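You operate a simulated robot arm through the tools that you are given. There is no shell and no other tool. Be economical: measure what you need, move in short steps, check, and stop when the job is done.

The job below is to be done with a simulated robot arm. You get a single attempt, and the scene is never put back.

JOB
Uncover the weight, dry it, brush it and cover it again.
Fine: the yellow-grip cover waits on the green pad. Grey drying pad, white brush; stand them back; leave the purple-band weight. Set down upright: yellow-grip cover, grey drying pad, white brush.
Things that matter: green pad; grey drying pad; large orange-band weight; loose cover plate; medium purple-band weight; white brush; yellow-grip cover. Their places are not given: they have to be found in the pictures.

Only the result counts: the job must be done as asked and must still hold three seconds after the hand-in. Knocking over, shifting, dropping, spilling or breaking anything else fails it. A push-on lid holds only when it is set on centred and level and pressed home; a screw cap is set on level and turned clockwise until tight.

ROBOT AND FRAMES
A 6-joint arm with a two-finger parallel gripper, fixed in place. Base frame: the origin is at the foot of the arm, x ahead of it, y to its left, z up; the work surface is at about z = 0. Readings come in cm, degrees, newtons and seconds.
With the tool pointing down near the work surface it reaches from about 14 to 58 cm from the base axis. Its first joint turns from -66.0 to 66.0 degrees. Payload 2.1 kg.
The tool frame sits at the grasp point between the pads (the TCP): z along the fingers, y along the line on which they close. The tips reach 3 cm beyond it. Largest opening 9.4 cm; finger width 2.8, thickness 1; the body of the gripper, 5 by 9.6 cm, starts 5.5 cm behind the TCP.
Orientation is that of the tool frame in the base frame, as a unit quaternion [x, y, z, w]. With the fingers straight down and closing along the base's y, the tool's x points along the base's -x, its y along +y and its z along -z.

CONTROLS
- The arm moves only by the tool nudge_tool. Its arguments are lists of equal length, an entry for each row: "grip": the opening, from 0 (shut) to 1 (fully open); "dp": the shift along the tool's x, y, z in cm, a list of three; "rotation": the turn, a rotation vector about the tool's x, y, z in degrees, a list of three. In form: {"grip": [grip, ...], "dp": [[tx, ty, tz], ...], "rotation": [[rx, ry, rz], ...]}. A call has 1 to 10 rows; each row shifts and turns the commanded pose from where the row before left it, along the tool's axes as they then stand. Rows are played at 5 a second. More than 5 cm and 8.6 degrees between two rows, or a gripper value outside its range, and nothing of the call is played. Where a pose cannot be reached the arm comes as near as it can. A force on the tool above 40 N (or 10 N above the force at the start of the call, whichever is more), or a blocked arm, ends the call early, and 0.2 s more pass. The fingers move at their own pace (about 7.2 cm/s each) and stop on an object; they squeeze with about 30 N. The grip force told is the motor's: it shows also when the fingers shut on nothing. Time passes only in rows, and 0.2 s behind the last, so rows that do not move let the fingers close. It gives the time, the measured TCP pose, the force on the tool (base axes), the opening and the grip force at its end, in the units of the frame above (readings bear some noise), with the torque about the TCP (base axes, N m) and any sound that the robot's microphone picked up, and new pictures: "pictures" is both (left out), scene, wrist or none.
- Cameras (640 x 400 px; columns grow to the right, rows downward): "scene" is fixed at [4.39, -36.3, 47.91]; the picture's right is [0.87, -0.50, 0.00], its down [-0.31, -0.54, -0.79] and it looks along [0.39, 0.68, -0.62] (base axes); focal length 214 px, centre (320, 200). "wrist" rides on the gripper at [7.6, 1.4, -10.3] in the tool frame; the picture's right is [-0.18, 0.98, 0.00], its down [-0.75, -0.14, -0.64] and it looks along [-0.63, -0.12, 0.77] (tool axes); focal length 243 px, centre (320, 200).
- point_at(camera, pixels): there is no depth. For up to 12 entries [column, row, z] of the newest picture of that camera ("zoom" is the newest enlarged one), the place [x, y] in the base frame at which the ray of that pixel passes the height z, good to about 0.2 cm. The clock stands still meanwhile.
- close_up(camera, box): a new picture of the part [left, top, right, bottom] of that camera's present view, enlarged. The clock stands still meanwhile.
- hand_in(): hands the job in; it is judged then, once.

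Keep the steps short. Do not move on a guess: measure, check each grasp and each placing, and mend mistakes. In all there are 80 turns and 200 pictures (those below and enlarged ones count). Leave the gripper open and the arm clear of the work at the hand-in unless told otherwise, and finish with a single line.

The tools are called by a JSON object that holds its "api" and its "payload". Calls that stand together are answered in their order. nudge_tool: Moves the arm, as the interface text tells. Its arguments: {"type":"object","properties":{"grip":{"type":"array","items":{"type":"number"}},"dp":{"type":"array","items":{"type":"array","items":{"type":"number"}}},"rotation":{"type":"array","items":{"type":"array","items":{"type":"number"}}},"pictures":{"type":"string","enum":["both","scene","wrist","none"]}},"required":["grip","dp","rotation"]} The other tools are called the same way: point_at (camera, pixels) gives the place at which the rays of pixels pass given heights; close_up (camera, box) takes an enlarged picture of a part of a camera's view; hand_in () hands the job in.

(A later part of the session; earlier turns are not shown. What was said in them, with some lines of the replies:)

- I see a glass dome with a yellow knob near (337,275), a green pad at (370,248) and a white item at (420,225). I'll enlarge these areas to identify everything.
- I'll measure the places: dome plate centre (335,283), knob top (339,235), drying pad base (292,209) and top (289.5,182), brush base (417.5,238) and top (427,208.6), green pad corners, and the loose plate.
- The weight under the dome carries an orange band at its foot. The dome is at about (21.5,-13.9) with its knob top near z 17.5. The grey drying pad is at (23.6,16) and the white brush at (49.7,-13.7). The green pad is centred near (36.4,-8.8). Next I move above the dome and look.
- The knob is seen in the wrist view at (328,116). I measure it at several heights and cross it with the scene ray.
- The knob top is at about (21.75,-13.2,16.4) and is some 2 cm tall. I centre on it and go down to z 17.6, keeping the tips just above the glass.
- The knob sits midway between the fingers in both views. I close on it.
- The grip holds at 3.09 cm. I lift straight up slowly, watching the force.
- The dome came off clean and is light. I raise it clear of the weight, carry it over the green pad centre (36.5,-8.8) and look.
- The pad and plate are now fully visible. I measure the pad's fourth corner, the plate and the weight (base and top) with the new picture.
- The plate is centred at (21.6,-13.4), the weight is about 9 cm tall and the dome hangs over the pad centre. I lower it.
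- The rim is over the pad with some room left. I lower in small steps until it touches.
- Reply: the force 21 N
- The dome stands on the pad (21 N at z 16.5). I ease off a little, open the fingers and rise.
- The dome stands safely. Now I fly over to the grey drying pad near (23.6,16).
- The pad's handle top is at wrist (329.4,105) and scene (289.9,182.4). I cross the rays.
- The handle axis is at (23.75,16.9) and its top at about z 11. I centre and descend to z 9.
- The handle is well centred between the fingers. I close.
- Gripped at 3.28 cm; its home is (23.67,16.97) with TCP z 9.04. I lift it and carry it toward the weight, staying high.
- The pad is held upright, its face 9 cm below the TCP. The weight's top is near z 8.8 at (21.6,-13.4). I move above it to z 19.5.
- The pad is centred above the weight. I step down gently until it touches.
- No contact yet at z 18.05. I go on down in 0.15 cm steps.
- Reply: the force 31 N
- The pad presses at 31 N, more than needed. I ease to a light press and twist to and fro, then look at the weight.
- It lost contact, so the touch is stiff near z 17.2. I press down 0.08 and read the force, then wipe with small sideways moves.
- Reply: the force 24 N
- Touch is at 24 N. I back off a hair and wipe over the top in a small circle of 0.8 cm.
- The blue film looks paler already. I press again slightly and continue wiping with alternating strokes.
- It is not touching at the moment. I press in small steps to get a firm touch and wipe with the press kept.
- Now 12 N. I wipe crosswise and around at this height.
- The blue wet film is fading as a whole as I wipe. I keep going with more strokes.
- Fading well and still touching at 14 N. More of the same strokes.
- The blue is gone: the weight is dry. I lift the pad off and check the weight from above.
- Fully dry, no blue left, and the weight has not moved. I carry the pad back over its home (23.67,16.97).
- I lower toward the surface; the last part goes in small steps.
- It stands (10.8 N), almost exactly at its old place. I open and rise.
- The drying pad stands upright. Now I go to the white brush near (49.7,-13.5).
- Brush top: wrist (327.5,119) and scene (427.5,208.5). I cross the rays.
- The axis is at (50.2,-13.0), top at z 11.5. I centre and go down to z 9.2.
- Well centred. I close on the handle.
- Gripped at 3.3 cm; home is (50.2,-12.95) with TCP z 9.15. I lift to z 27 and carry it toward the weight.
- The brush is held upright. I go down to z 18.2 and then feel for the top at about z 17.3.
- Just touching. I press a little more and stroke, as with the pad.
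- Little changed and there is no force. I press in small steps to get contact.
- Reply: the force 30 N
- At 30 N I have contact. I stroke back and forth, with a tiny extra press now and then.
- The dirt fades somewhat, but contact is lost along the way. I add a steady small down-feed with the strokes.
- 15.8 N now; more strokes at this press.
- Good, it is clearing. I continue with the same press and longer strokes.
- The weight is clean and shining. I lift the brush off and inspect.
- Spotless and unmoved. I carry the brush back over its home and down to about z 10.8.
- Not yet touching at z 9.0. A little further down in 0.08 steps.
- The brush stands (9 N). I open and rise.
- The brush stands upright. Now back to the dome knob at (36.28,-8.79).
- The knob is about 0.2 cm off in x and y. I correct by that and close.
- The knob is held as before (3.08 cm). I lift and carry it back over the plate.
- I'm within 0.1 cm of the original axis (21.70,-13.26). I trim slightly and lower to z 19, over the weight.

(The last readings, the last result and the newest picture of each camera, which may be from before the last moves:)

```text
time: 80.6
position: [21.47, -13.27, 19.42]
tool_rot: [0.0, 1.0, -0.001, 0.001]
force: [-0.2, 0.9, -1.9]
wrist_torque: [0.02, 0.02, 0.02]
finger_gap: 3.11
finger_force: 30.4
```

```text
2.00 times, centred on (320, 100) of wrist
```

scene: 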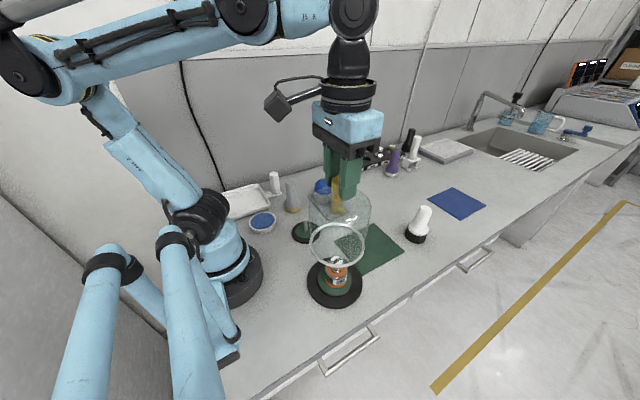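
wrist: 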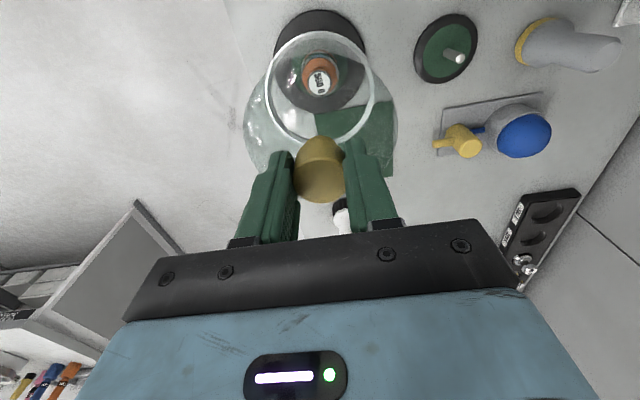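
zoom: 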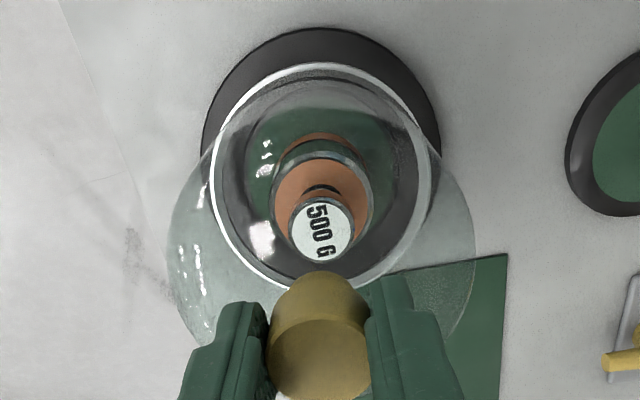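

x reads 21.47, so I trim by 0.12 and lower to z 18.2, just above the seat.

{"api": "nudge_tool", "payload": {"grip": [0, 0, 0, 0], "dp": [[-0.12, 0, 0.6], [0, 0, 0.5], [0, 0, 0], [0, 0, 0]], "rotation": [[0, 0, 0], [0, 0, 0], [0, 0, 0], [0, 0, 0]], "pictures": "none"}}

{"api": "nudge_tool", "payload": {"grip": [0], "dp": [[0, 0, 0]], "rotation": [[0, 0, 0]], "pictures": "none"}}

{"api": "nudge_tool", "payload": {"grip": [0], "dp": [[0, 0, 0]], "rotation": [[0, 0, 0]], "pictures": "none"}}

{"api": "close_up", "payload": {"camera": "scene", "box": [290, 210, 390, 310]}}

```text
time: 81.6
position: [21.66, -13.31, 18.29]
tool_rot: [0.001, 1.0, 0.0, 0.001]
force: [0.5, -0.3, -1.9]
wrist_torque: [0.0, -0.01, 0.02]
finger_gap: 3.1
finger_force: 29.8
```

```text
time: 82.0
position: [21.78, -13.17, 18.34]
tool_rot: [0.0, 1.0, -0.001, 0.001]
force: [-0.5, -0.2, -1.3]
wrist_torque: [-0.04, -0.04, -0.01]
finger_gap: 3.11
finger_force: 30.3
```

```text
time: 82.4
position: [21.61, -13.28, 18.3]
tool_rot: [0.0, 1.0, -0.002, 0.0]
force: [0.5, 0.2, -1.0]
wrist_torque: [-0.01, 0.0, -0.03]
finger_gap: 3.1
finger_force: 30.5
```

```text
4.00 times, centred on (340, 260) of scene
```

zoom: 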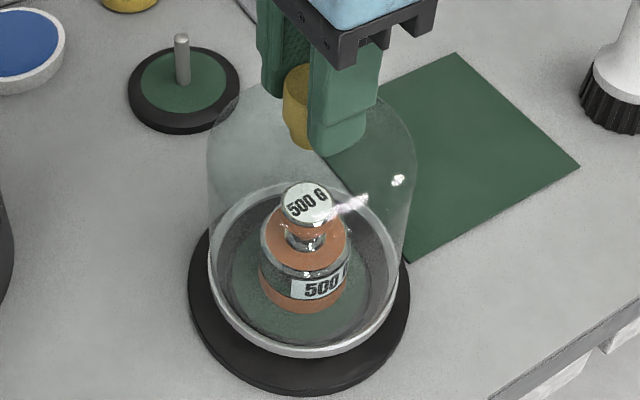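

The mean is (21.68,-13.25), on axis. I lower in small steps onto the seat near z 17.5.

{"api": "nudge_tool", "payload": {"grip": [0, 0, 0, 0, 0, 0, 0], "dp": [[0, 0, 0.3], [0, 0, 0.2], [0, 0, 0.15], [0, 0, 0.1], [0, 0, 0.08], [0, 0, 0.06], [0, 0, 0]], "rotation": [[0, 0, 0], [0, 0, 0], [0, 0, 0], [0, 0, 0], [0, 0, 0], [0, 0, 0], [0, 0, 0]], "pictures": "none"}}

{"api": "close_up", "payload": {"camera": "scene", "box": [290, 210, 390, 310]}}

```text
time: 84.0
position: [21.67, -13.24, 17.31]
tool_rot: [0.0, 1.0, -0.001, 0.0]
force: [-0.4, -0.4, -2.1]
wrist_torque: [0.02, 0.03, 0.0]
finger_gap: 3.08
finger_force: 30.0
```

```text
4.00 times, centred on (340, 260) of scene
```

zoom: 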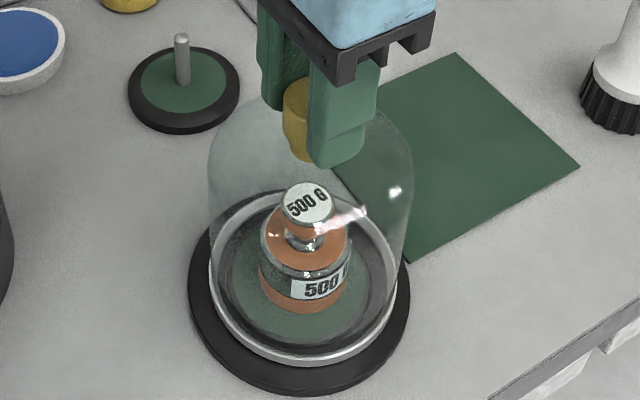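

Not touching yet. I continue in 0.06 steps.

{"api": "nudge_tool", "payload": {"grip": [0, 0, 0, 0, 0, 0, 0], "dp": [[0, 0, 0.06], [0, 0, 0.06], [0, 0, 0.06], [0, 0, 0.06], [0, 0, 0.05], [0, 0, 0.05], [0, 0, 0]], "rotation": [[0, 0, 0], [0, 0, 0], [0, 0, 0], [0, 0, 0], [0, 0, 0], [0, 0, 0], [0, 0, 0]], "pictures": "none"}}

{"api": "close_up", "payload": {"camera": "scene", "box": [290, 210, 390, 310]}}

```text
time: 85.6
position: [21.66, -13.16, 16.96]
tool_rot: [0.0, 1.0, -0.001, 0.001]
force: [2.0, 0.5, 21.6]
wrist_torque: [0.42, -0.1, 0.03]
finger_gap: 3.1
finger_force: 29.8
```

```text
4.00 times, centred on (340, 260) of scene
```

zoom: 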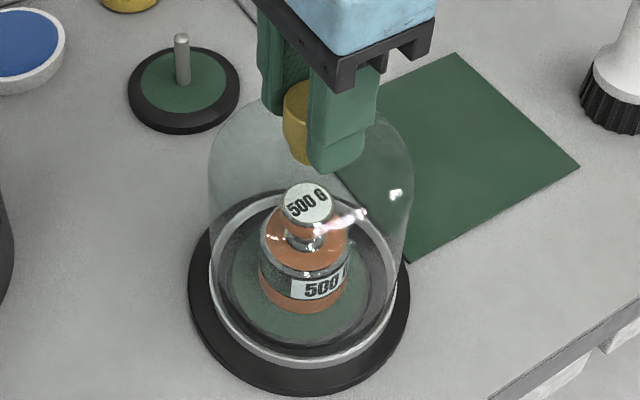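

The rim sits exactly where it was at the start (rim left 312, bottom 301 px) with 21.6 N down force. I ease off, open and rise.

{"api": "nudge_tool", "payload": {"grip": [0, 0.4, 1, 1, 1, 1, 1, 1], "dp": [[0, 0, -0.03], [0, 0, 0], [0, 0, 0], [0, 0, 0], [0, 0, -2.5], [0, 0, -4.5], [0, 0, -4.5], [0, 0, 0]], "rotation": [[0, 0, 0], [0, 0, 0], [0, 0, 0], [0, 0, 0], [0, 0, 0], [0, 0, 0], [0, 0, 0], [0, 0, 0]]}}

{"api": "close_up", "payload": {"camera": "scene", "box": [290, 220, 390, 310]}}

{"api": "close_up", "payload": {"camera": "wrist", "box": [250, 0, 410, 150]}}

```text
time: 87.4
position: [21.87, -13.29, 28.66]
tool_rot: [0.0, 1.0, -0.001, 0.001]
force: [-0.4, 0.5, 0.5]
wrist_torque: [0.01, 0.02, 0.01]
finger_gap: 9.4
finger_force: 0.2
```

scene: 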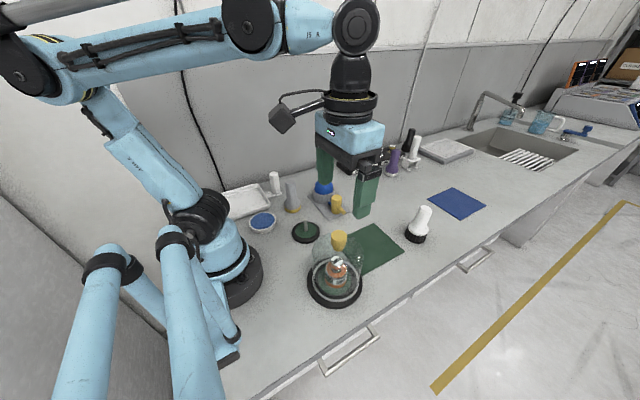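
wrist: 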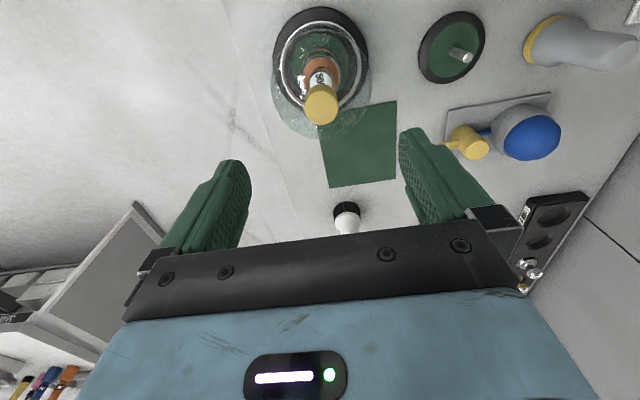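

```text
4.44 times, centred on (340, 265) of scene
```

zoom: 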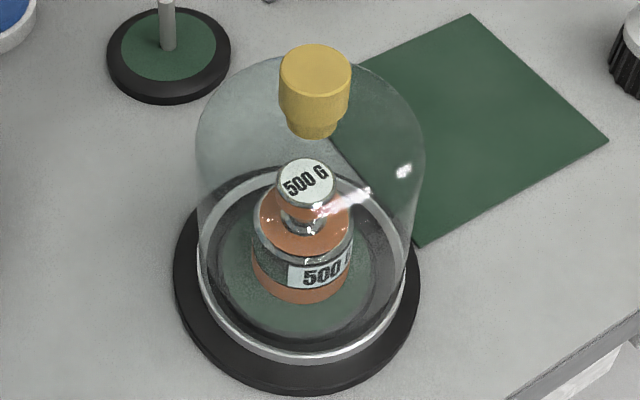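

```text
2.67 times, centred on (330, 75) of wrist
```

zoom: 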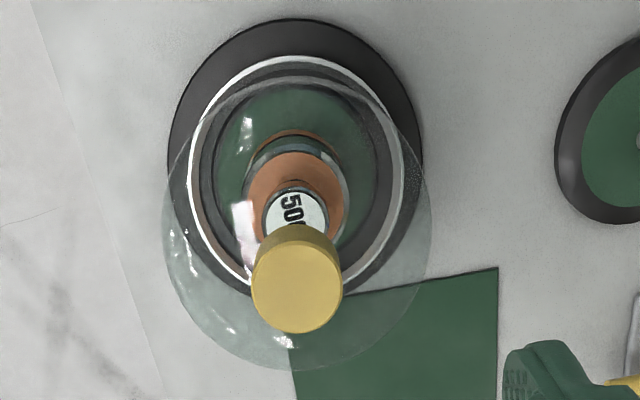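

The dome matches its starting position, level and centred over the clean, dry weight. The pad and brush stand upright, and the open gripper is clear. I hand in.

{"api": "hand_in", "payload": {}}

```text
The job is handed in.
```

The orange-band weight is dry, brushed clean and back under its yellow-grip cover; the grey drying pad and white brush stand upright at their places, and the job is handed in.
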